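You operate a simulated robot arm through the tools that you are given. There is no shell and no other tool.

The job below is to be done with a simulated robot arm. You get a single attempt, and the scene is never put back.

## Task
Book in the purple-capped tube from the teal cool box.
Fine: scan that tube alone, stand it in the grey rack and clip the box closed again.

It is judged by the outcome, as a careful person would: the job done as asked, and still so three seconds after it is handed in. It fails if anything else is knocked over, pushed out of place, dropped, spilled or broken.

## Robot
A 6-joint arm with a two-finger parallel gripper on a trunk, on a base that drives. Base frame: it is fixed to the floor where the robot stands at the start and does not move with it; the origin is under the middle of the robot, x ahead of it, y to its left, z up; the surface under the hand at the start is at about z = 900. Units: mm, degrees, N and s.
Its first joint turns from -166.0 to 166.0 degrees. Places, roughly: hole 4 of receiving rack 1 [500, 0, 900]; teal cool box clip [600, -100, 1100]; teal cool box lid [700, -100, 1100]. Payload 3.91 kg.
The tool frame sits at the grasp point between the pads (the TCP): z along the fingers, y along the line on which they close. The tips reach 30 mm beyond it. The gripper opens to 110 mm. The fingers are 20 mm wide and 10 mm thick; the gripper's body (48 by 112 mm) begins 55 mm behind the TCP.
Orientation is that of the tool frame in the base frame, as a unit quaternion [x, y, z, w]. With the fingers straight down and closing along the base's y, the tool's x points along the base's -x, its y along +y and its z along -z.

## Interface
- The arm moves only by the tool move_arm. Its argument "moves" is a list of rows, each a list of 3 entries, a list of its own where there are three numbers: the turn, a rotation vector about the tool's x, y, z in units of 5 degrees (1.0 is 5 degrees), then the shift along the tool's x, y, z in units of 25 mm (1.0 is 25 mm), then the opening, from 0 (shut) to 1 (fully open). In form: [[[rx, ry, rz], [dx, dy, dz], fingers], ...]. A call has 1 to 20 rows; each row shifts and turns the commanded pose from where the row before left it, along the tool's axes as they then stand. A call with a number of a shift or a turn outside -1 to 1 is refused whole. Each row takes 0.2 s and may step no farther than 50 mm and 8.6 degrees from the row before; otherwise, or with a gripper value out of range, the whole call is refused. A pose out of reach is approached as far as the arm can. The call stops where the force on the tool passes 90 N (or 10 N more than at its start, if that is more) or the arm is blocked; 0.2 s more then pass. The fingers move at their own pace (about 153 mm/s each) and stop on an object; they squeeze with about 28 N. The grip force told is the motor's: it shows also when the fingers shut on nothing. Time passes only in rows, and 0.2 s behind the last, so rows that do not move let the fingers close. It gives the time, the measured TCP pose, the force on the tool (base axes), the opening and the grip force at its end, in the units of the frame above (readings bear some noise), with the torque about the TCP (base axes, N m) and any sound that the robot's microphone picked up, and new pictures: "show" is both (left out), scene, wrist or none.
- Cameras (640 x 400 px; columns grow to the right, rows downward): "scene" is now at [219.3, 235.9, 1374]; the picture's right is [0.02, -1.00, 0.00], its down [-0.53, -0.01, -0.85] and it looks along [0.85, 0.02, -0.53] (base axes); focal length 214 px, centre (320, 200). "wrist" rides on the gripper at [72, 17, -103] in the tool frame; the picture's right is [-0.23, 0.97, 0.00], its down [-0.76, -0.18, -0.62] and it looks along [-0.61, -0.14, 0.78] (tool axes); focal length 222 px, centre (320, 200). There is no depth. A picture from a camera that has moved, and an enlarged one, comes with that camera's place and axes in the base frame and with its lens.
- drive_base(legs): drives the robot by 1 to 6 legs, each [ahead, turn to the left] in mm and degrees, along the robot's own axes; the way and the turn of a leg run together, so that a leg with both is an arc; at most 1500 mm and 180 degrees a leg. The arm and the cameras ride along, it lands a little off, and it stops where it bumps. It gives what a move gives, and a new picture of the scene camera.
- head_to(pan, tilt): turns the head with the scene camera to pan (to the left, within 120 degrees either way) and tilt (down, from -29 to 69), counted from straight ahead of the robot. It gives what a move gives, and a new picture of the scene camera.
- inspect(camera, box): a new picture of the part [left, top, right, bottom] of that camera's present view, enlarged. No time passes.
- finish_job(): hands the job in; it is judged then, once.

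Places have to be worked out from the pictures, the camera data and where the tool is seen. Open the gripper and draw the arm clear of the work before you hand the job in, unless the task says otherwise.

The tools are called as name(argument=value, ...) on one line, values as JSON. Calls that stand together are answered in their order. move_arm: Moves the arm, as the interface text tells. Its arguments: {"type":"object","properties":{"moves":{"type":"array","items":{"type":"array"}},"show":{"type":"string","enum":["both","scene","wrist","none"]}},"required":["moves"]} The other tools are called the same way: drive_base (legs) drives the base; head_to (pan, tilt) turns the head that bears the scene camera; inspect (camera, box) takes an enlarged picture of a part of a camera's view; finish_job () hands the job in.

At the start:

```text
time: 0.0
tool_pos: [598.2, -179.4, 1375.2]
tcp_rot: [0.001, 1.0, 0.0, 0.001]
wrist_force: [0.3, 0.0, 0.4]
moment: [-0.01, 0.02, -0.02]
grip_width: 110.2
grasp_force: 0.0
robot x, y, heading: [-1.0, -2.6, -0.1]
head pan, tilt: [1.0, 31.9]
```

scene: 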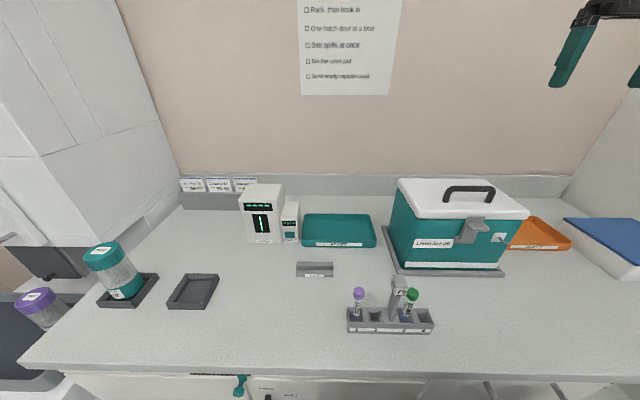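
wrist: 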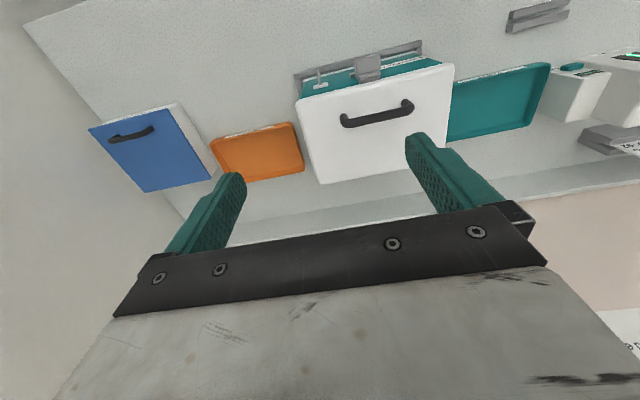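

I see the teal cool box with a clip on its front, a grey rack with a purple and a green tube, and a scanner-like device. I'll enlarge several areas to read the labels before moving.

inspect(camera="scene", box=[330, 270, 450, 345])

inspect(camera="scene", box=[370, 165, 550, 278])

inspect(camera="scene", box=[220, 170, 390, 280])

inspect(camera="scene", box=[290, 0, 410, 100])

```text
5.33 times, centred on (390, 308) of scene
camera zoom: at [219.3, 235.9, 1374.0], right [0.02, -1.0, 0.0], down [-0.53, -0.01, -0.85], along [0.85, 0.02, -0.53], focal length 1144 px, centre (-53, -373)
```

zoom: 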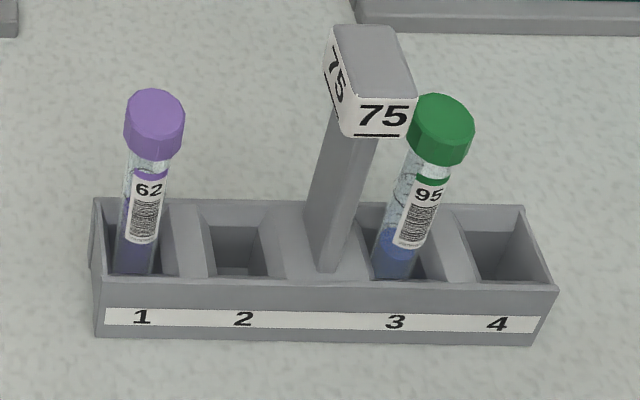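

```text
3.54 times, centred on (460, 222) of scene
camera zoom: at [219.3, 235.9, 1374.0], right [0.02, -1.0, 0.0], down [-0.53, -0.01, -0.85], along [0.85, 0.02, -0.53], focal length 759 px, centre (-176, 124)
```

zoom: 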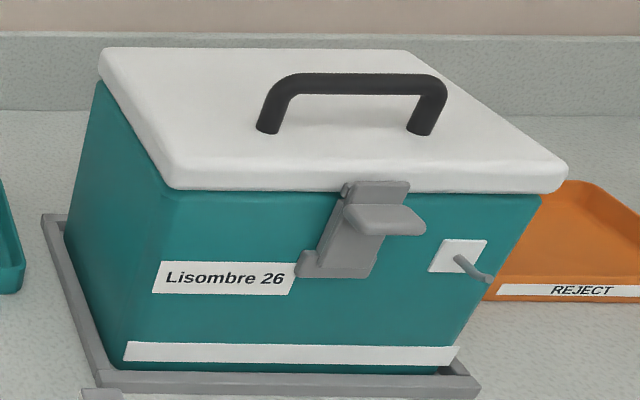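

```text
3.64 times, centred on (305, 225) of scene
camera zoom: at [219.3, 235.9, 1374.0], right [0.02, -1.0, 0.0], down [-0.53, -0.01, -0.85], along [0.85, 0.02, -0.53], focal length 780 px, centre (374, 109)
```

zoom: 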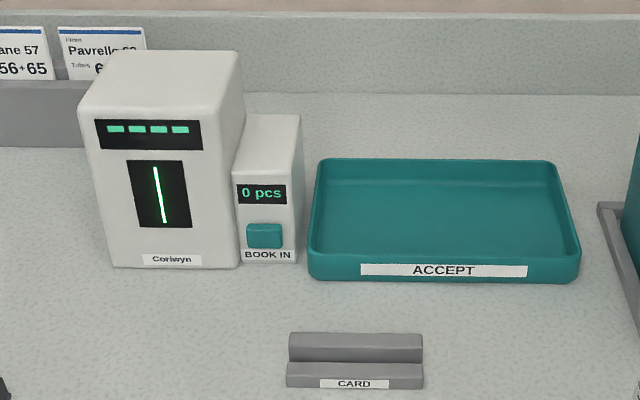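

```text
4.00 times, centred on (350, 50) of scene
camera zoom: at [219.3, 235.9, 1374.0], right [0.02, -1.0, 0.0], down [-0.53, -0.01, -0.85], along [0.85, 0.02, -0.53], focal length 858 px, centre (200, 800)
```

zoom: 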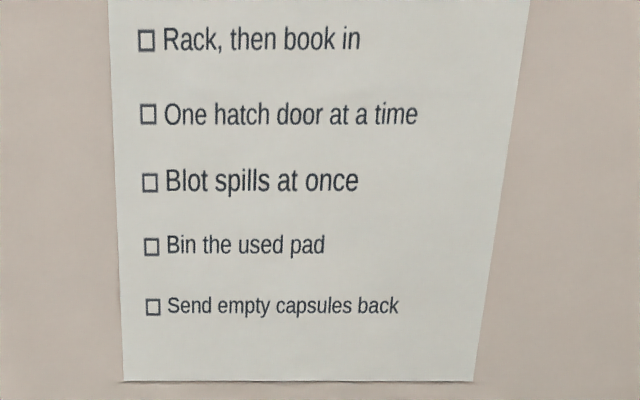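

The notice says "Rack, then book in", and there's a scanner, a BOOK IN button (0 pcs) and delivery cards. I'll read the cards and look closely at the box clip, the small peg on the box front and the other items.

inspect(camera="scene", box=[170, 165, 270, 215])

inspect(camera="scene", box=[440, 205, 520, 255])

inspect(camera="scene", box=[0, 230, 230, 374])

inspect(camera="wrist", box=[280, 30, 470, 190])

inspect(camera="scene", box=[200, 350, 520, 400])

```text
6.40 times, centred on (220, 190) of scene
camera zoom: at [219.3, 235.9, 1374.0], right [0.02, -1.0, 0.0], down [-0.53, -0.01, -0.85], along [0.85, 0.02, -0.53], focal length 1373 px, centre (960, 264)
```

zoom: 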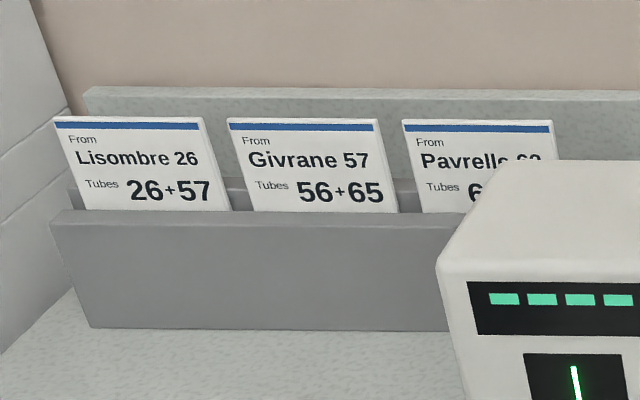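

```text
8.00 times, centred on (480, 230) of scene
camera zoom: at [219.3, 235.9, 1374.0], right [0.02, -1.0, 0.0], down [-0.53, -0.01, -0.85], along [0.85, 0.02, -0.53], focal length 1716 px, centre (-960, -40)
```

zoom: 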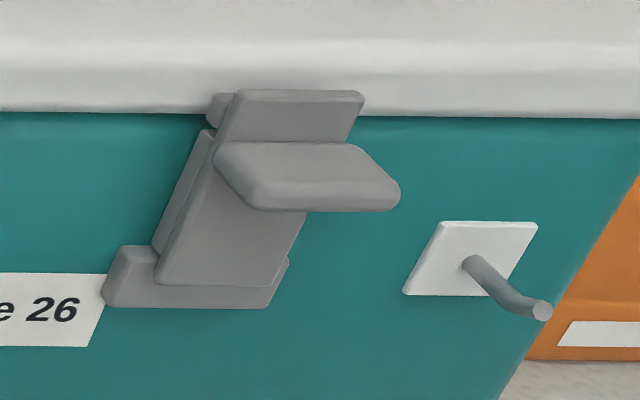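

```text
2.78 times, centred on (115, 302) of scene
camera zoom: at [219.3, 235.9, 1374.0], right [0.02, -1.0, 0.0], down [-0.53, -0.01, -0.85], along [0.85, 0.02, -0.53], focal length 596 px, centre (889, -83)
```

zoom: 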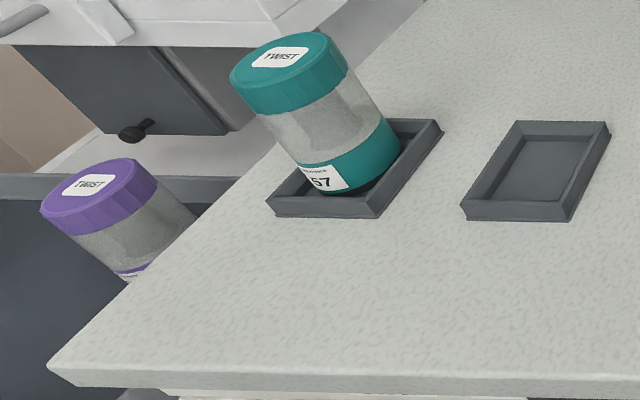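

```text
2.50 times, centred on (375, 110) of wrist
camera zoom: at [524.4, -163.2, 1479.0], right [0.23, 0.97, 0.0], down [0.76, -0.18, 0.62], along [0.61, -0.14, -0.78], focal length 555 px, centre (182, 425)
```

zoom: 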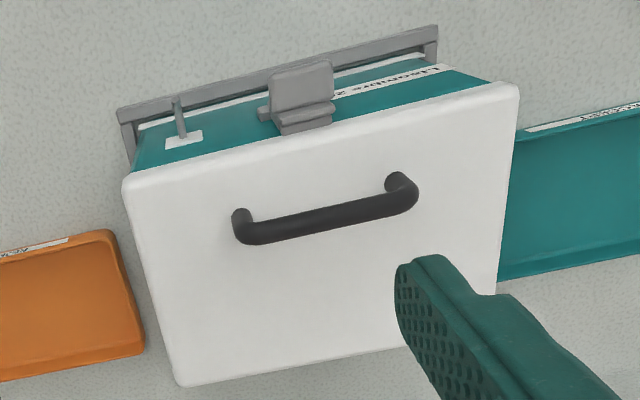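

```text
2.00 times, centred on (360, 375) of scene
camera zoom: at [219.3, 235.9, 1374.0], right [0.02, -1.0, 0.0], down [-0.53, -0.01, -0.85], along [0.85, 0.02, -0.53], focal length 429 px, centre (240, -150)
```

zoom: 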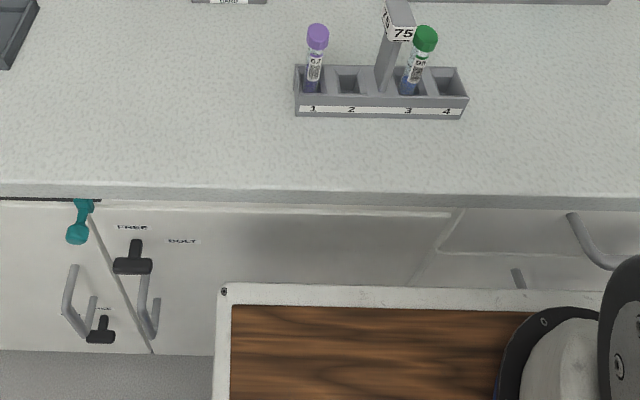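

From the pictures I place the box front at x≈617 (y from 25 to −225), the lid from z≈1073 to 1100, and the handle bar at about x 650, y −56..−150. The clip lever has its tab at about (590, −100, 1078), the scanner window is near (717, 421, 980), the button near (715, 342, 932), and the rack spans x 452–488, y 13–183. I'll move the hand above the clip to check it with the wrist camera.

move_arm(moves=[[[0, 0, 0], [0.16, 0.451, 0.7], 1], [[0, 0, 0], [0.16, 0.451, 0.7], 1], [[0, 0, 0], [0.16, 0.451, 0.7], 1], [[0, 0, 0], [0.16, 0.451, 0.7], 1], [[0, 0, 0], [0.16, 0.451, 0.7], 1], [[0, 0, 0], [0.16, 0.451, 0.7], 1], [[0, 0, 0], [0.16, 0.451, 0.7], 1]])

```text
time: 1.6
tool_pos: [570.1, -100.3, 1251.6]
tcp_rot: [0.0, 1.0, -0.001, 0.0]
wrist_force: [0.2, -1.0, -0.8]
moment: [-0.06, -0.01, 0.0]
grip_width: 110.2
grasp_force: 0.0
robot x, y, heading: [0.1, 1.0, 0.1]
head pan, tilt: [1.0, 31.9]
camera scene: at [219.4, 235.8, 1374.0], right [0.02, -1.0, 0.0], down [-0.53, -0.01, -0.85], along [0.85, 0.02, -0.53], focal length 214 px, centre (320, 200)
camera wrist: at [495.9, -84.6, 1354.5], right [0.23, 0.97, 0.0], down [0.76, -0.18, 0.62], along [0.61, -0.14, -0.78], focal length 222 px, centre (320, 200)
```

scene: 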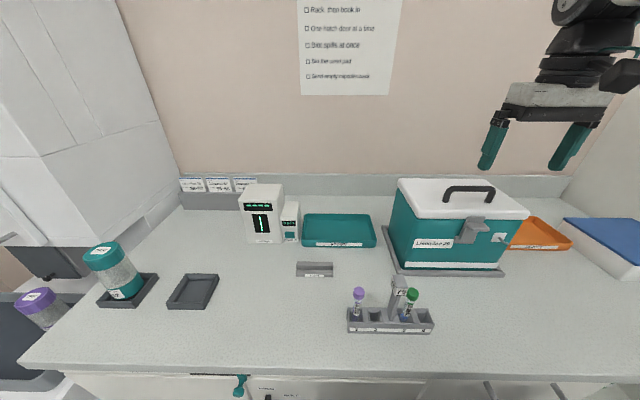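
wrist: 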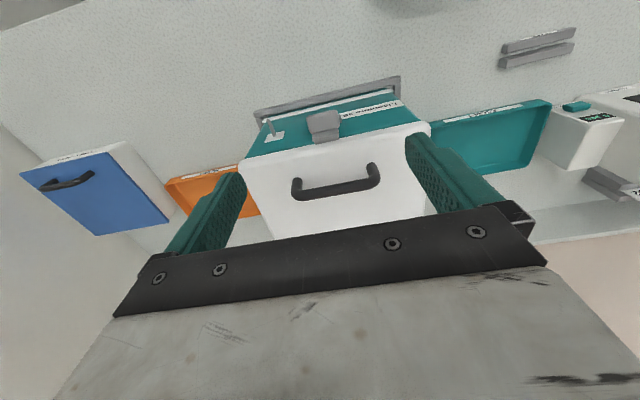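

inspect(camera="wrist", box=[240, 70, 440, 200])

inspect(camera="wrist", box=[280, 90, 370, 150])

```text
3.08 times, centred on (340, 135) of wrist
camera zoom: at [495.9, -84.6, 1354.5], right [0.23, 0.97, 0.0], down [0.76, -0.18, 0.62], along [0.61, -0.14, -0.78], focal length 684 px, centre (258, 400)
```

zoom: 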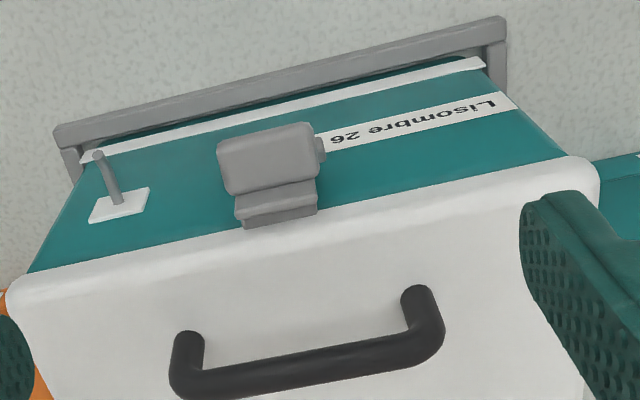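

```text
6.67 times, centred on (325, 120) of wrist
camera zoom: at [495.9, -84.6, 1354.5], right [0.23, 0.97, 0.0], down [0.76, -0.18, 0.62], along [0.61, -0.14, -0.78], focal length 1481 px, centre (287, 733)
```

zoom: 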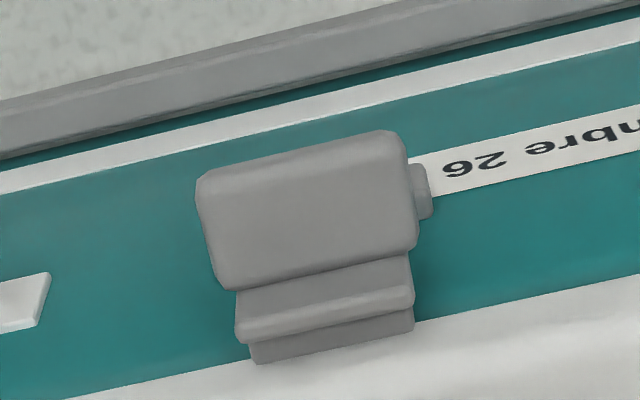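

Both cameras agree: the tab's outer edge is at about (583, −101, 1077), it is 38 mm wide and its root is at x≈602. I'll narrow the fingers to about 70 mm to miss the side peg, then come down astride the tab.

move_arm(moves=[[[0, 0, 0], [-0.1, -0.004, 0.85], 0.64], [[0, 0, 0], [-0.1, -0.004, 0.85], 0.64], [[0, 0, 0], [-0.1, -0.004, 0.85], 0.64], [[0, 0, 0], [-0.1, -0.004, 0.85], 0.64], [[0, 0, 0], [-0.1, -0.004, 0.85], 0.64], [[0, 0, 0], [-0.1, -0.004, 0.85], 0.64], [[0, 0, 0], [-0.05, -0.004, 0.85], 0.64], [[0, 0, 0], [0, 0, 0.85], 0.64]])

```text
time: 3.4
tool_pos: [585.8, -102.4, 1082.9]
tcp_rot: [0.0, 1.0, 0.0, -0.001]
wrist_force: [-0.9, -0.2, 0.5]
moment: [0.01, -0.01, 0.0]
grip_width: 70.6
grasp_force: 0.0
robot x, y, heading: [-2.4, 0.5, 0.2]
head pan, tilt: [1.0, 31.9]
camera scene: at [219.2, 235.9, 1374.0], right [0.02, -1.0, 0.0], down [-0.53, -0.01, -0.85], along [0.85, 0.02, -0.53], focal length 214 px, centre (320, 200)
camera wrist: at [512.1, -86.3, 1186.1], right [0.23, 0.97, 0.0], down [0.76, -0.18, 0.62], along [0.61, -0.14, -0.78], focal length 222 px, centre (320, 200)
```

scene: 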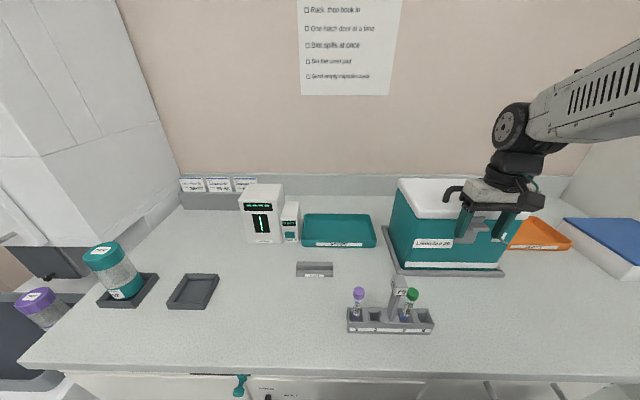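
wrist: 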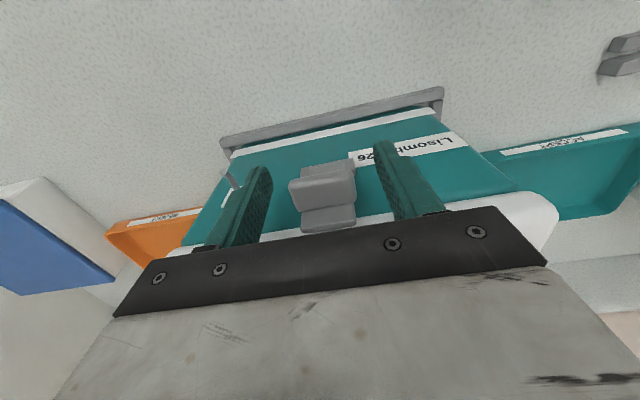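

The tab sits between the fingers. I'll go 3 mm ahead and 8 mm lower, and close on it.

move_arm(moves=[[[0, 0, 0], [-0.12, 0.04, 0.32], 0.64], [[0, 0, 0], [0, 0, 0], 0.2], [[0, 0, 0], [0, 0, 0], 0.2], [[0, 0, 0], [0, 0, 0], 0.2]])

inspect(camera="wrist", box=[200, 110, 480, 285])

```text
time: 4.4
tool_pos: [589.8, -101.0, 1075.3]
tcp_rot: [0.0, 1.0, 0.001, 0.0]
wrist_force: [-0.6, -5.3, 0.4]
moment: [-0.06, 0.02, -0.12]
grip_width: 39.4
grasp_force: 28.5
robot x, y, heading: [2.1, 3.3, 0.1]
head pan, tilt: [1.0, 31.9]
camera scene: at [219.4, 235.6, 1374.1], right [0.02, -1.0, 0.0], down [-0.53, -0.01, -0.85], along [0.85, 0.02, -0.53], focal length 214 px, centre (320, 200)
camera wrist: at [516.2, -85.4, 1178.7], right [0.23, 0.97, 0.0], down [0.76, -0.18, 0.62], along [0.61, -0.14, -0.78], focal length 222 px, centre (320, 200)
```

scene: 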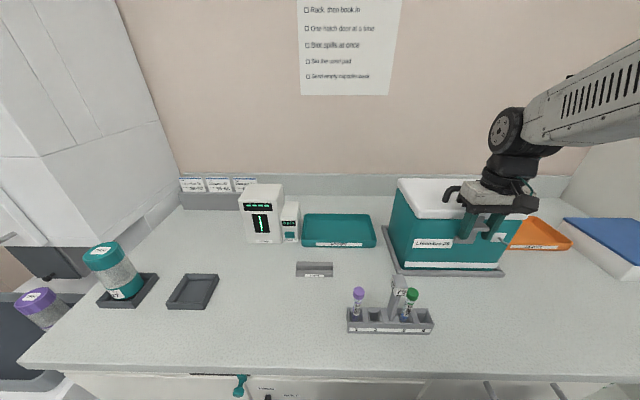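
wrist: 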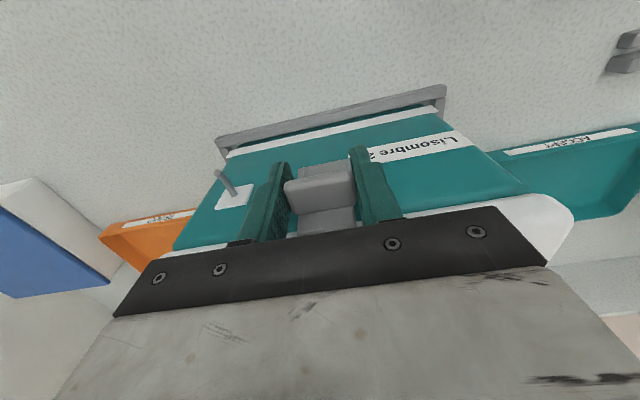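

```text
2.29 times, centred on (340, 198) of wrist
camera zoom: at [516.2, -85.4, 1178.7], right [0.23, 0.97, 0.0], down [0.76, -0.18, 0.62], along [0.61, -0.14, -0.78], focal length 508 px, centre (274, 206)
```

zoom: 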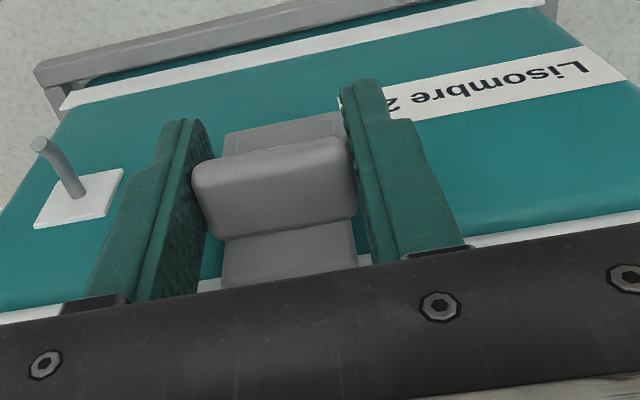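

The fingers hold the tab at 39.4 mm. I'll pull it outwards and slightly down along an arc about the lever's lower pivot (about x 607, z 1022), watching the force.

move_arm(moves=[[[0, 0, 0], [0.184, 0, 0.068], 0.2], [[0, 0, 0], [0.176, 0, 0.08], 0.2], [[0, 0, 0], [0.168, 0, 0.1], 0.2], [[0, 0, 0], [0.156, 0, 0.112], 0.2], [[0, 0, 0], [0, 0, 0], 0.2]])

inspect(camera="wrist", box=[200, 110, 480, 285])

```text
time: 5.6
tool_pos: [572.6, -99.8, 1066.6]
tcp_rot: [0.0, 1.0, 0.0, 0.0]
wrist_force: [9.4, -12.2, 11.6]
moment: [-0.06, -0.69, -0.11]
grip_width: 39.4
grasp_force: 27.7
robot x, y, heading: [1.2, 1.4, -0.2]
head pan, tilt: [1.0, 31.9]
camera scene: at [219.4, 235.2, 1374.1], right [0.02, -1.0, 0.0], down [-0.53, -0.01, -0.85], along [0.85, 0.02, -0.53], focal length 214 px, centre (320, 200)
camera wrist: at [498.5, -84.3, 1170.2], right [0.23, 0.97, 0.0], down [0.76, -0.18, 0.62], along [0.61, -0.14, -0.78], focal length 222 px, centre (320, 200)
```

scene: 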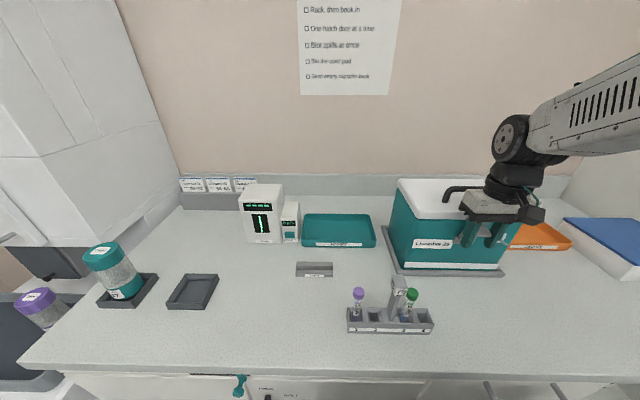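
wrist: 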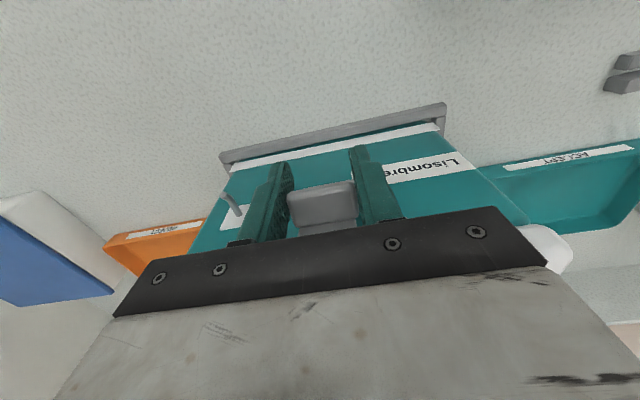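

```text
2.29 times, centred on (340, 198) of wrist
camera zoom: at [498.5, -84.3, 1170.2], right [0.23, 0.97, 0.0], down [0.76, -0.18, 0.62], along [0.61, -0.14, -0.78], focal length 508 px, centre (274, 206)
```

zoom: 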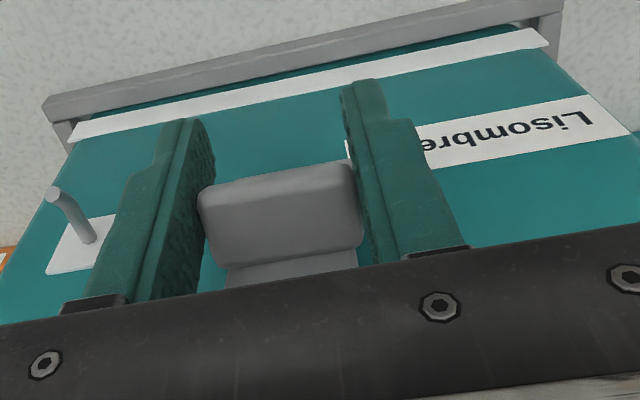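

The lever has swung out about 20° with the tab still held. I'll keep turning it outwards, tilting the tool along with it.

move_arm(moves=[[[0, -1, 0], [0.154, 0, 0.119], 0.2], [[0, -1, 0], [0.154, 0, 0.119], 0.2], [[0, -1, 0], [0.154, 0, 0.119], 0.2], [[0, -1, 0], [0.154, 0, 0.119], 0.2], [[0, -1, 0], [0.154, 0, 0.119], 0.2], [[0, -1, 0], [0.154, 0, 0.119], 0.2]])

inspect(camera="scene", box=[390, 170, 550, 280])

```text
time: 7.0
tool_pos: [566.8, -102.0, 1057.1]
tcp_rot: [-0.001, 0.967, 0.0, 0.257]
wrist_force: [-7.4, 4.5, -5.5]
moment: [-0.07, 0.31, 0.49]
grip_width: 39.5
grasp_force: 27.9
out of reach, approached as far as the arm can: row 6
robot x, y, heading: [-0.1, -0.3, 0.1]
head pan, tilt: [1.0, 31.9]
camera scene: at [218.9, 236.1, 1374.0], right [0.02, -1.0, 0.0], down [-0.53, -0.01, -0.85], along [0.85, 0.02, -0.53], focal length 214 px, centre (320, 200)
camera wrist: at [452.1, -87.8, 1111.3], right [0.2, 0.97, 0.11], down [0.35, -0.18, 0.92], along [0.91, -0.14, -0.38], focal length 222 px, centre (320, 200)
```

scene: 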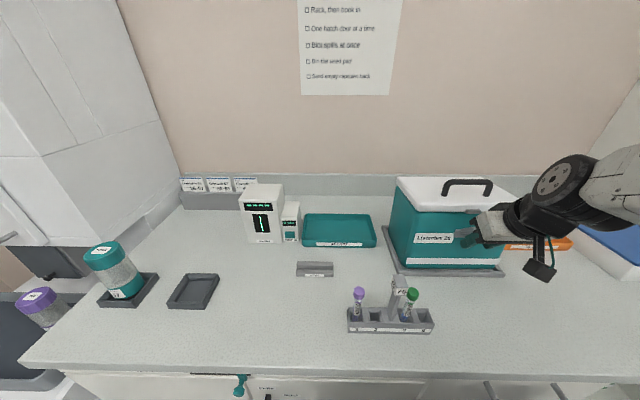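
wrist: 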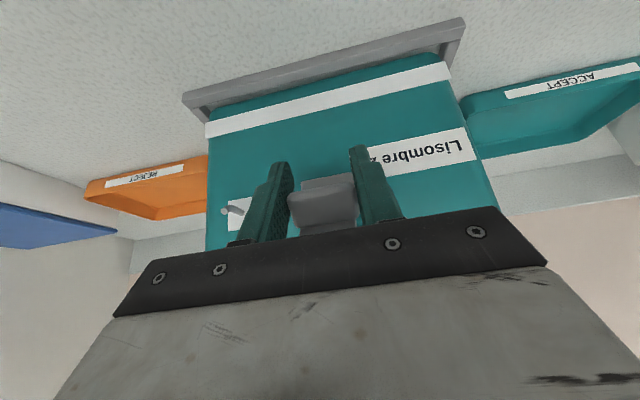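

```text
3.64 times, centred on (470, 225) of scene
camera zoom: at [218.9, 236.1, 1374.0], right [0.02, -1.0, 0.0], down [-0.53, -0.01, -0.85], along [0.85, 0.02, -0.53], focal length 780 px, centre (-226, 109)
```

zoom: 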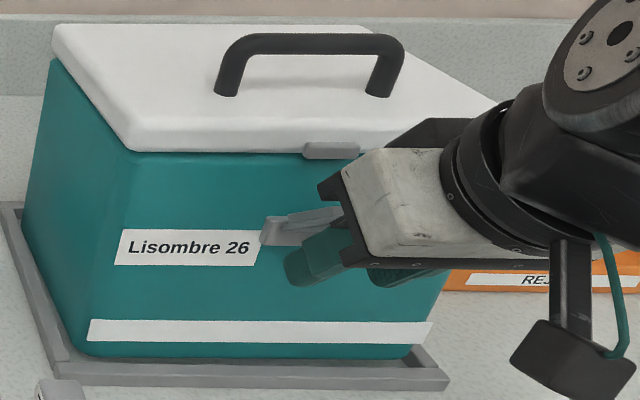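

The lever is now well open (about 55–60°), clear of the catch on the lid, and the last row hit the arm's reach limit. I'll let go, rise off it and return the tool to vertical to see whether the lever stays open.

move_arm(moves=[[[0, 0, 0], [0, 0, 0], 0.6], [[0, 0, 0], [0, 0, 0], 0.6], [[0, 1, 0], [-0.5, 0, -0.866], 0.6], [[0, 1, 0], [-0.42, 0, -0.9], 0.6], [[0, 1, 0], [-0.34, 0, -0.94], 0.6], [[0, 1, 0], [-0.26, 0, -0.96], 0.6], [[0, 1, 0], [-0.17, 0, -0.98], 0.6], [[0, 1, 0], [-0.1, 0, -1.0], 0.6], [[0, 0, 0], [0, 0, -1.0], 0.6]])

inspect(camera="wrist", box=[220, 60, 460, 210])

inspect(camera="scene", box=[390, 170, 550, 280])

```text
time: 9.0
tool_pos: [568.7, -105.0, 1232.2]
tcp_rot: [0.0, 1.0, 0.0, -0.001]
wrist_force: [0.6, 0.0, -0.5]
moment: [-0.01, -0.02, 0.01]
grip_width: 66.3
grasp_force: 0.0
robot x, y, heading: [-0.8, -1.1, 0.0]
head pan, tilt: [1.0, 31.9]
camera scene: at [219.3, 235.8, 1374.0], right [0.02, -1.0, 0.0], down [-0.53, -0.01, -0.85], along [0.85, 0.02, -0.53], focal length 214 px, centre (320, 200)
camera wrist: at [495.7, -88.2, 1335.8], right [0.23, 0.97, 0.0], down [0.76, -0.18, 0.62], along [0.61, -0.14, -0.78], focal length 222 px, centre (320, 200)
```

scene: 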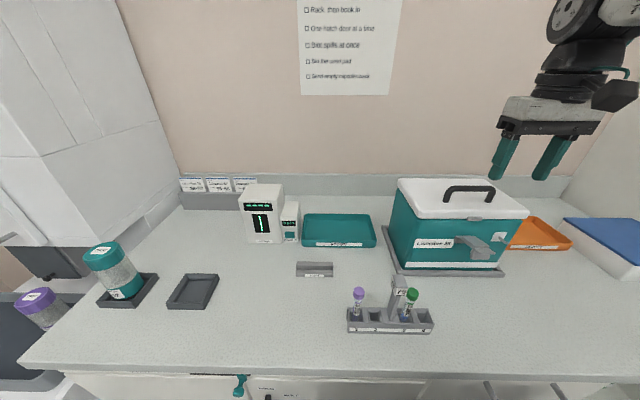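
wrist: 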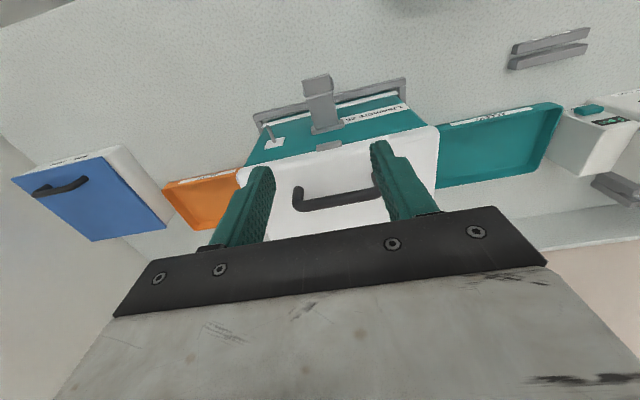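

```text
2.67 times, centred on (340, 135) of wrist
camera zoom: at [495.7, -88.2, 1335.8], right [0.23, 0.97, 0.0], down [0.76, -0.18, 0.62], along [0.61, -0.14, -0.78], focal length 592 px, centre (267, 373)
```

zoom: 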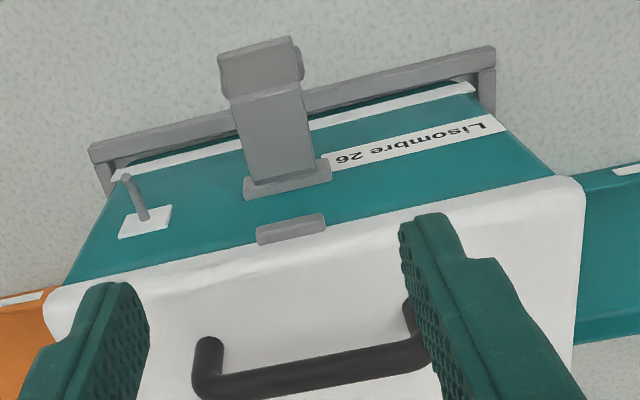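

```text
3.64 times, centred on (470, 225) of scene
camera zoom: at [219.3, 235.8, 1374.0], right [0.02, -1.0, 0.0], down [-0.53, -0.01, -0.85], along [0.85, 0.02, -0.53], focal length 780 px, centre (-226, 109)
```

zoom: 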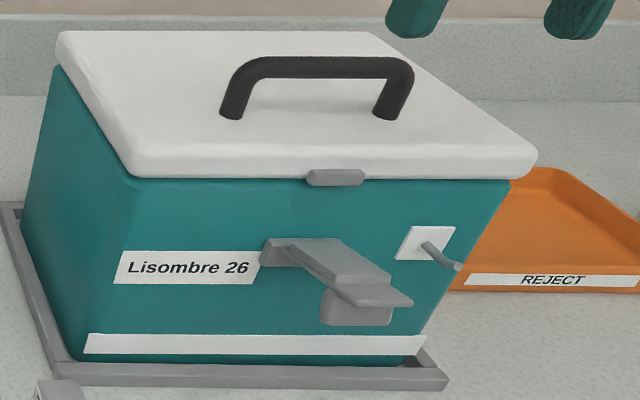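

The lever hangs open on its own. The lid must swing up about its rear edge (hinge near x≈780), and I put the handle bar at (661, −105, 1129). I'll move over the handle and turn the hand 90° so the fingers close along x.

move_arm(moves=[[[0, 0, 0], [-0.92, 0, 0], 0.6], [[0, 0, 0], [-0.92, 0, 0], 0.6], [[0, 0, 0], [-0.92, 0, 0], 0.6], [[0, 0, 0], [-0.92, 0, 0], 0.6], [[0, 0, 1], [0, 0, 0], 0.6], [[0, 0, 1], [0, 0, 0], 0.6], [[0, 0, 1], [0, 0, 0], 0.6], [[0, 0, 1], [0, 0, 0], 0.6], [[0, 0, 1], [0, 0, 0], 0.6], [[0, 0, 1], [0, 0, 0], 0.6], [[0, 0, 1], [0, 0, 0], 0.6], [[0, 0, 1], [0, 0, 0], 0.6], [[0, 0, 1], [0, 0, 0], 0.6]])

move_arm(moves=[[[0, 0, 1], [0, 0, 0], 0.5], [[0, 0, 1], [0, 0, 0], 0.5], [[0, 0, 1], [0, 0, 0], 0.5], [[0, 0, 1], [0, 0, 0], 0.5], [[0, 0, 1], [0, 0, 0], 0.5], [[0, 0, 1], [0, 0, 0], 0.5], [[0, 0, 1], [0, 0, 0], 0.5], [[0, 0, 1], [0, 0, 0], 0.5], [[0, 0, 1], [0, 0, 0], 0.5]])

```text
time: 11.8
tool_pos: [661.9, -106.1, 1233.1]
tcp_rot: [0.383, 0.924, 0.0, 0.0]
wrist_force: [-0.6, 0.2, 0.3]
moment: [0.02, -0.02, 0.02]
grip_width: 66.0
grasp_force: 0.0
robot x, y, heading: [-0.5, -3.0, 0.2]
head pan, tilt: [1.0, 31.9]
camera scene: at [219.3, 235.7, 1374.0], right [0.02, -1.0, 0.0], down [-0.53, -0.01, -0.85], along [0.85, 0.02, -0.53], focal length 214 px, centre (320, 200)
camera wrist: at [621.0, -43.3, 1336.3], right [0.85, 0.53, 0.0], down [0.41, -0.66, 0.62], along [0.33, -0.53, -0.78], focal length 222 px, centre (320, 200)
```

scene: 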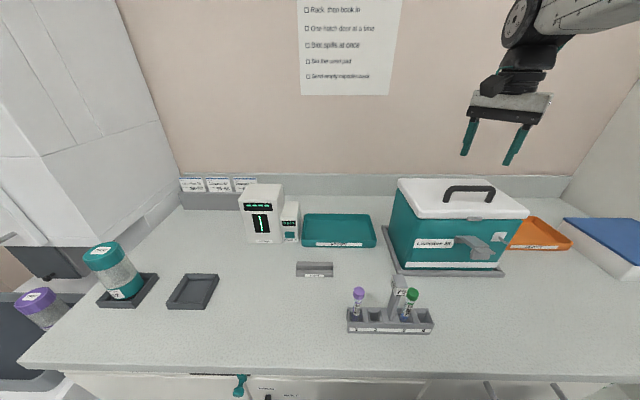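
wrist: 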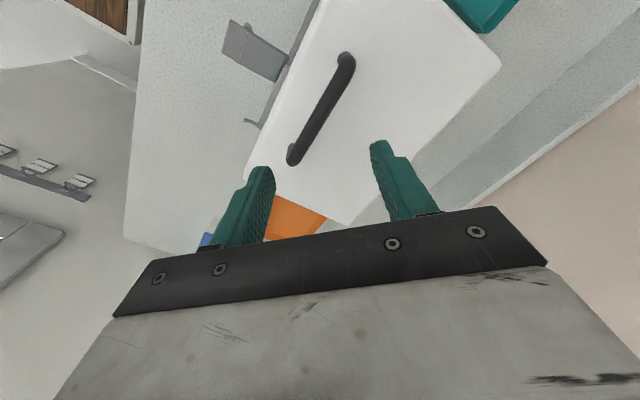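

```text
time: 13.8
tool_pos: [662.0, -104.8, 1232.7]
tcp_rot: [0.707, 0.707, 0.0, 0.0]
wrist_force: [0.4, 1.0, -0.5]
moment: [-0.02, 0.01, 0.0]
grip_width: 55.3
grasp_force: 0.2
robot x, y, heading: [-0.7, 0.0, -0.1]
head pan, tilt: [1.0, 31.9]
camera scene: at [219.4, 235.7, 1374.0], right [0.02, -1.0, 0.0], down [-0.53, -0.01, -0.85], along [0.85, 0.02, -0.53], focal length 214 px, centre (320, 200)
camera wrist: at [677.0, -33.6, 1336.3], right [0.97, -0.23, 0.0], down [-0.18, -0.76, 0.62], along [-0.14, -0.61, -0.78], focal length 222 px, centre (320, 200)
```

scene: 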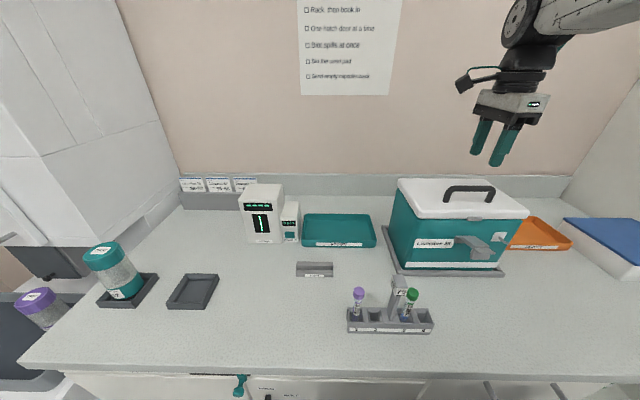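
wrist: 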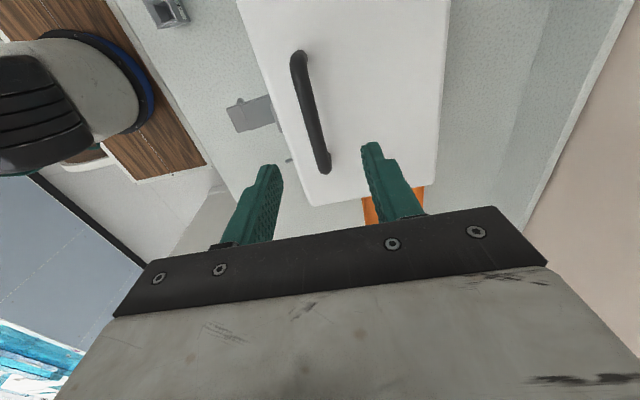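

The hand is turned. I'll enlarge the wrist view to pin down the bar's position relative to the fingers.

inspect(camera="wrist", box=[200, 20, 440, 220])

inspect(camera="scene", box=[390, 165, 540, 260])

```text
2.00 times, centred on (320, 120) of wrist
camera zoom: at [677.0, -33.6, 1336.3], right [0.97, -0.23, 0.0], down [-0.18, -0.76, 0.62], along [-0.14, -0.61, -0.78], focal length 444 px, centre (320, 360)
```

zoom: 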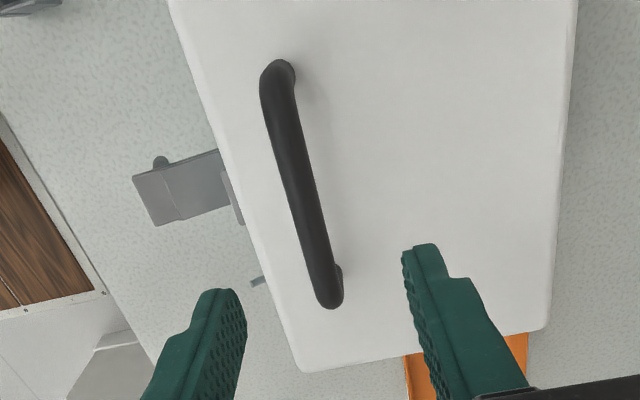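

```text
4.21 times, centred on (465, 212) of scene
camera zoom: at [219.4, 235.7, 1374.0], right [0.02, -1.0, 0.0], down [-0.53, -0.01, -0.85], along [0.85, 0.02, -0.53], focal length 903 px, centre (-290, 147)
```

zoom: 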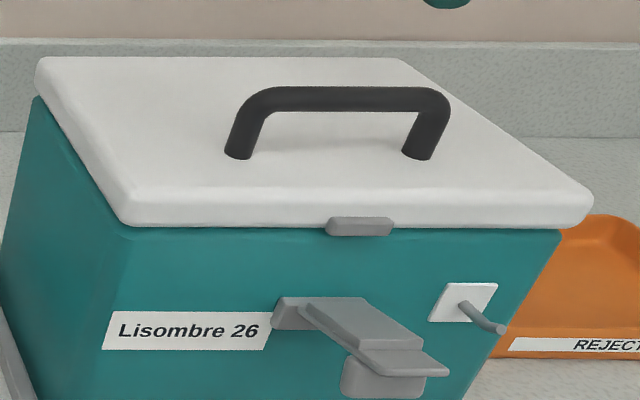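

The bar comes out at (656, −99, 1137) with a 7 mm radius, and the lid top at z≈1098. I'll come down so the tips reach about 15 mm below the bar's centre, then close on it.

move_arm(moves=[[[0, 0, 0], [0.048, -0.06, 0.807], 0.5], [[0, 0, 0], [0.048, -0.06, 0.807], 0.5], [[0, 0, 0], [0.048, -0.06, 0.807], 0.5], [[0, 0, 0], [0.048, -0.06, 0.807], 0.5], [[0, 0, 0], [0, 0, 0], 0.0], [[0, 0, 0], [0, 0, 0], 0.0], [[0, 0, 0], [0, 0, 0], 0.0]])

inspect(camera="scene", box=[390, 135, 550, 245])

```text
time: 15.4
tool_pos: [655.5, -99.9, 1152.8]
tcp_rot: [0.707, 0.707, 0.001, 0.0]
wrist_force: [3.4, -1.3, -0.1]
moment: [-0.17, -0.02, 0.27]
grip_width: 13.7
grasp_force: 27.5
robot x, y, heading: [0.2, -2.4, -0.1]
head pan, tilt: [1.0, 31.9]
camera scene: at [219.5, 235.7, 1374.0], right [0.02, -1.0, 0.0], down [-0.53, -0.01, -0.85], along [0.85, 0.02, -0.53], focal length 214 px, centre (320, 200)
camera wrist: at [671.3, -28.9, 1255.6], right [0.97, -0.23, 0.0], down [-0.18, -0.76, 0.62], along [-0.14, -0.61, -0.78], focal length 222 px, centre (320, 200)
```

scene: 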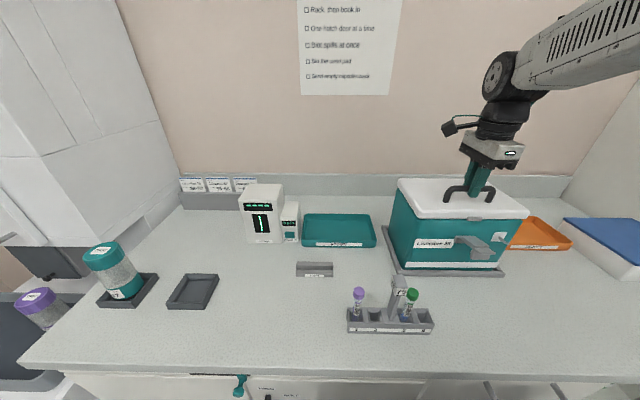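
wrist: 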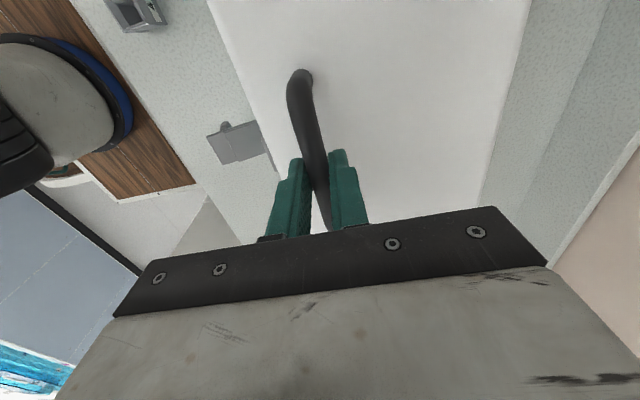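

```text
3.64 times, centred on (470, 190) of scene
camera zoom: at [219.5, 235.7, 1374.0], right [0.02, -1.0, 0.0], down [-0.53, -0.01, -0.85], along [0.85, 0.02, -0.53], focal length 780 px, centre (-226, 236)
```

zoom: 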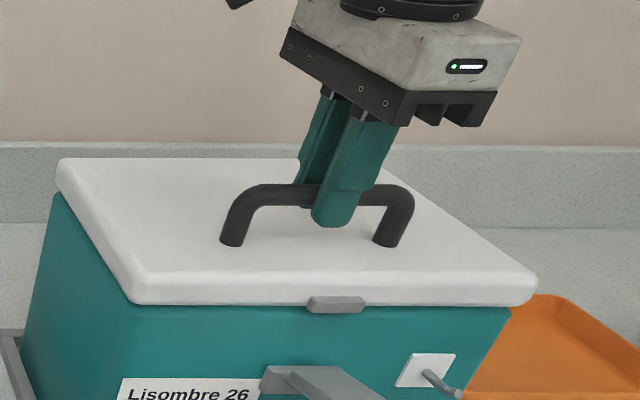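

The bar is gripped (13.7 mm). I'll raise the lid about 20° on an arc around the assumed hinge (780, 1077) and check the forces.

move_arm(moves=[[[0, 0, 0], [0, 0.228, -0.424], 0.0], [[0, 0, 0], [0, 0.264, -0.4], 0.0], [[0, 0, 0], [0, 0.3, -0.376], 0.0], [[0, 0, 0], [0, 0.328, -0.352], 0.0]])

inspect(camera="scene", box=[380, 125, 540, 235])

```text
time: 16.4
tool_pos: [683.2, -99.1, 1191.2]
tcp_rot: [0.707, 0.707, 0.0, 0.001]
wrist_force: [-9.2, -8.4, 3.0]
moment: [-0.14, 0.32, 0.3]
grip_width: 13.6
grasp_force: 28.1
robot x, y, heading: [0.8, -1.3, -0.1]
head pan, tilt: [1.0, 31.9]
camera scene: at [218.8, 235.2, 1374.2], right [0.02, -1.0, 0.0], down [-0.53, -0.01, -0.85], along [0.85, 0.02, -0.53], focal length 214 px, centre (320, 200)
camera wrist: at [698.6, -28.4, 1294.8], right [0.97, -0.23, 0.0], down [-0.18, -0.76, 0.62], along [-0.14, -0.61, -0.78], focal length 222 px, centre (320, 200)
```

scene: 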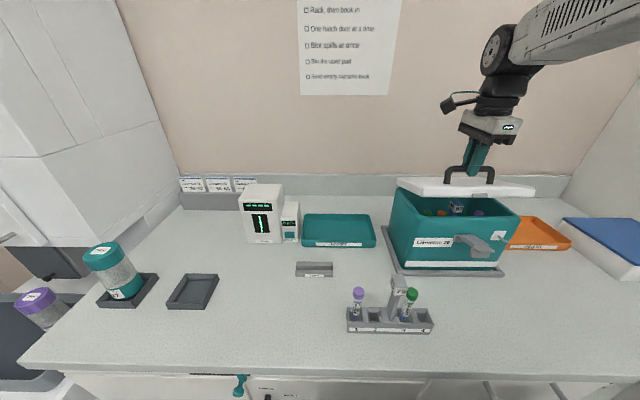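
wrist: 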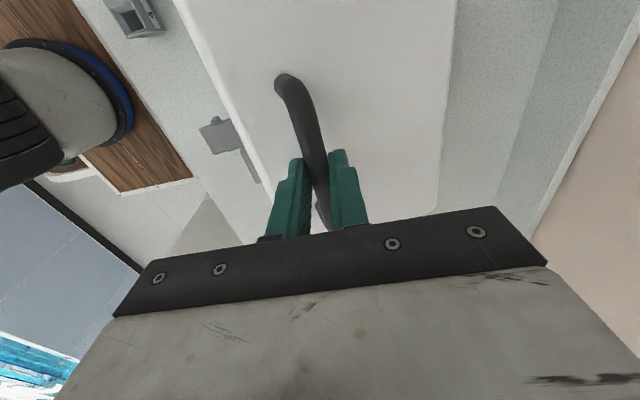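

```text
3.64 times, centred on (460, 180) of scene
camera zoom: at [218.8, 235.2, 1374.2], right [0.02, -1.0, 0.0], down [-0.53, -0.01, -0.85], along [0.85, 0.02, -0.53], focal length 780 px, centre (-189, 273)
```

zoom: 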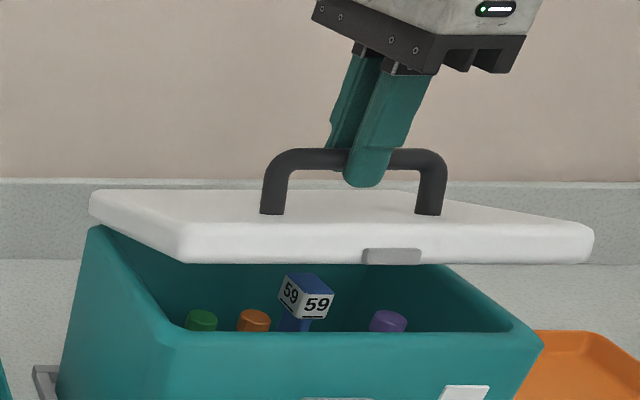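

The lid is hinged at the rear and opening, and inside I see a rack tagged 59 with green, orange and purple caps. I'll continue the arc.

move_arm(moves=[[[0, 0, 0], [0, 0.36, -0.32], 0.0], [[0, 0, 0], [0, 0.384, -0.288], 0.0], [[0, 0, 0], [0, 0.412, -0.252], 0.0], [[0, 0, 0], [0, 0.428, -0.216], 0.0]])

inspect(camera="scene", box=[380, 115, 540, 225])

```text
time: 17.4
tool_pos: [722.6, -98.8, 1217.5]
tcp_rot: [0.707, 0.707, 0.0, 0.001]
wrist_force: [-8.1, -1.6, 7.7]
moment: [0.15, 0.29, 0.21]
grip_width: 13.5
grasp_force: 28.0
robot x, y, heading: [-1.4, 0.5, 0.2]
head pan, tilt: [1.0, 31.9]
camera scene: at [218.6, 235.7, 1374.2], right [0.02, -1.0, 0.0], down [-0.53, -0.01, -0.85], along [0.85, 0.02, -0.53], focal length 214 px, centre (320, 200)
camera wrist: at [737.7, -27.7, 1321.7], right [0.97, -0.23, 0.0], down [-0.18, -0.76, 0.62], along [-0.14, -0.61, -0.78], focal length 222 px, centre (320, 200)
```

scene: 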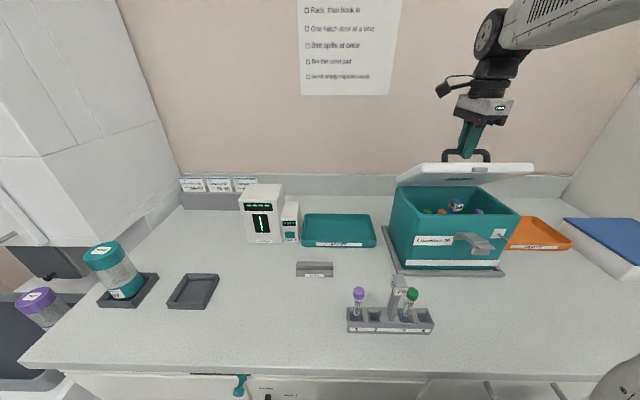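
wrist: 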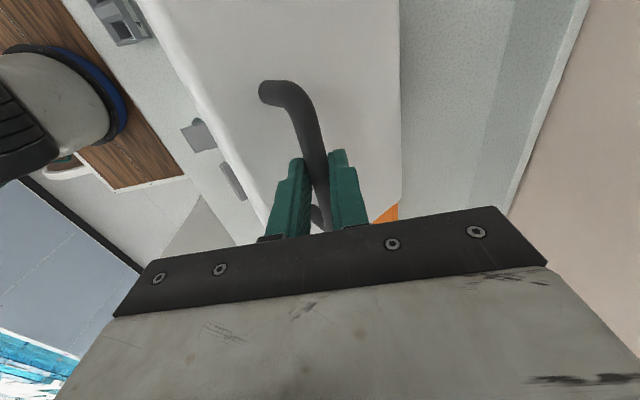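

```text
3.64 times, centred on (460, 170) of scene
camera zoom: at [218.6, 235.7, 1374.2], right [0.02, -1.0, 0.0], down [-0.53, -0.01, -0.85], along [0.85, 0.02, -0.53], focal length 780 px, centre (-189, 309)
```

zoom: 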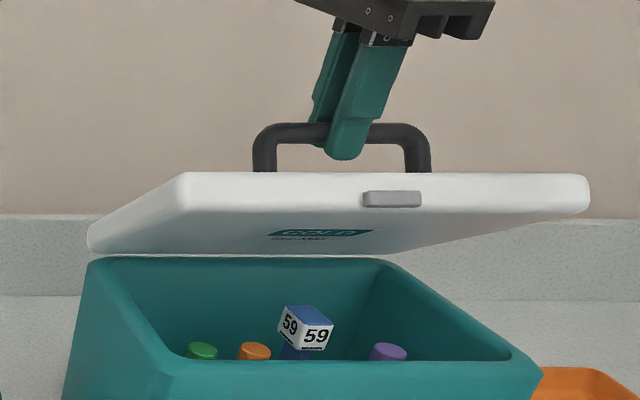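

The lid is around 40° up and following well with modest forces. I'll keep going along the arc.

move_arm(moves=[[[0, 0, 0], [0, 0.448, -0.176], 0.0], [[0, 0, 0], [0, 0.46, -0.14], 0.0], [[0, 0, 0], [0, 0.472, -0.096], 0.0], [[0, 0, 0], [0, 0.476, -0.056], 0.0], [[0, 0, 0], [0, 0.48, -0.016], 0.0], [[0, 0, 0], [0, 0.48, 0.028], 0.0]])

inspect(camera="scene", box=[380, 105, 540, 215])

```text
time: 18.8
tool_pos: [794.4, -99.5, 1230.3]
tcp_rot: [0.707, 0.707, 0.001, 0.001]
wrist_force: [1.3, 15.5, 18.4]
moment: [0.32, -0.07, 0.22]
grip_width: 13.8
grasp_force: 28.3
robot x, y, heading: [-0.3, -4.4, -0.2]
head pan, tilt: [1.0, 31.9]
camera scene: at [218.7, 236.8, 1374.0], right [0.02, -1.0, 0.0], down [-0.53, -0.01, -0.85], along [0.85, 0.02, -0.53], focal length 214 px, centre (320, 200)
camera wrist: at [809.1, -27.4, 1333.7], right [0.97, -0.23, 0.0], down [-0.18, -0.76, 0.62], along [-0.14, -0.61, -0.78], focal length 222 px, centre (320, 200)
```

scene: 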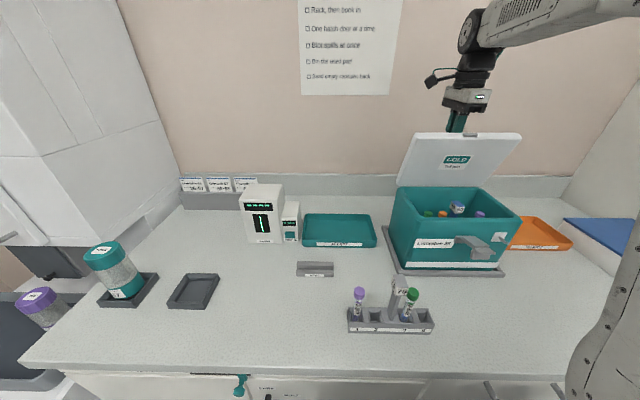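
wrist: 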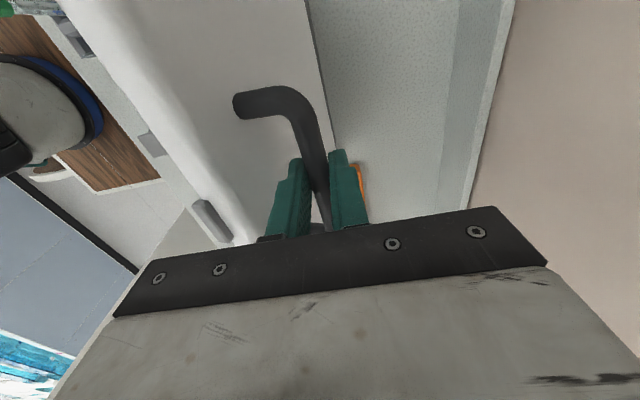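

```text
3.64 times, centred on (460, 160) of scene
camera zoom: at [218.7, 236.8, 1374.0], right [0.02, -1.0, 0.0], down [-0.53, -0.01, -0.85], along [0.85, 0.02, -0.53], focal length 780 px, centre (-189, 346)
```

zoom: 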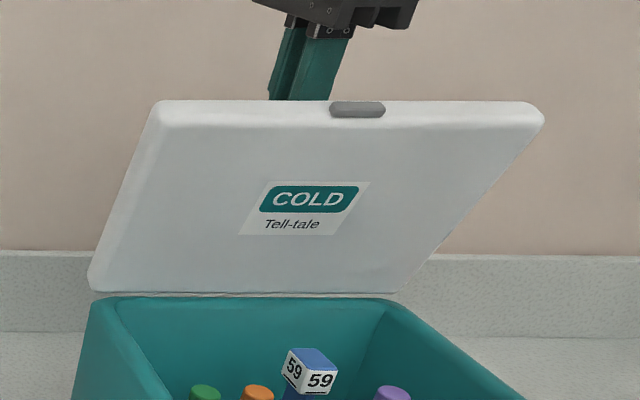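

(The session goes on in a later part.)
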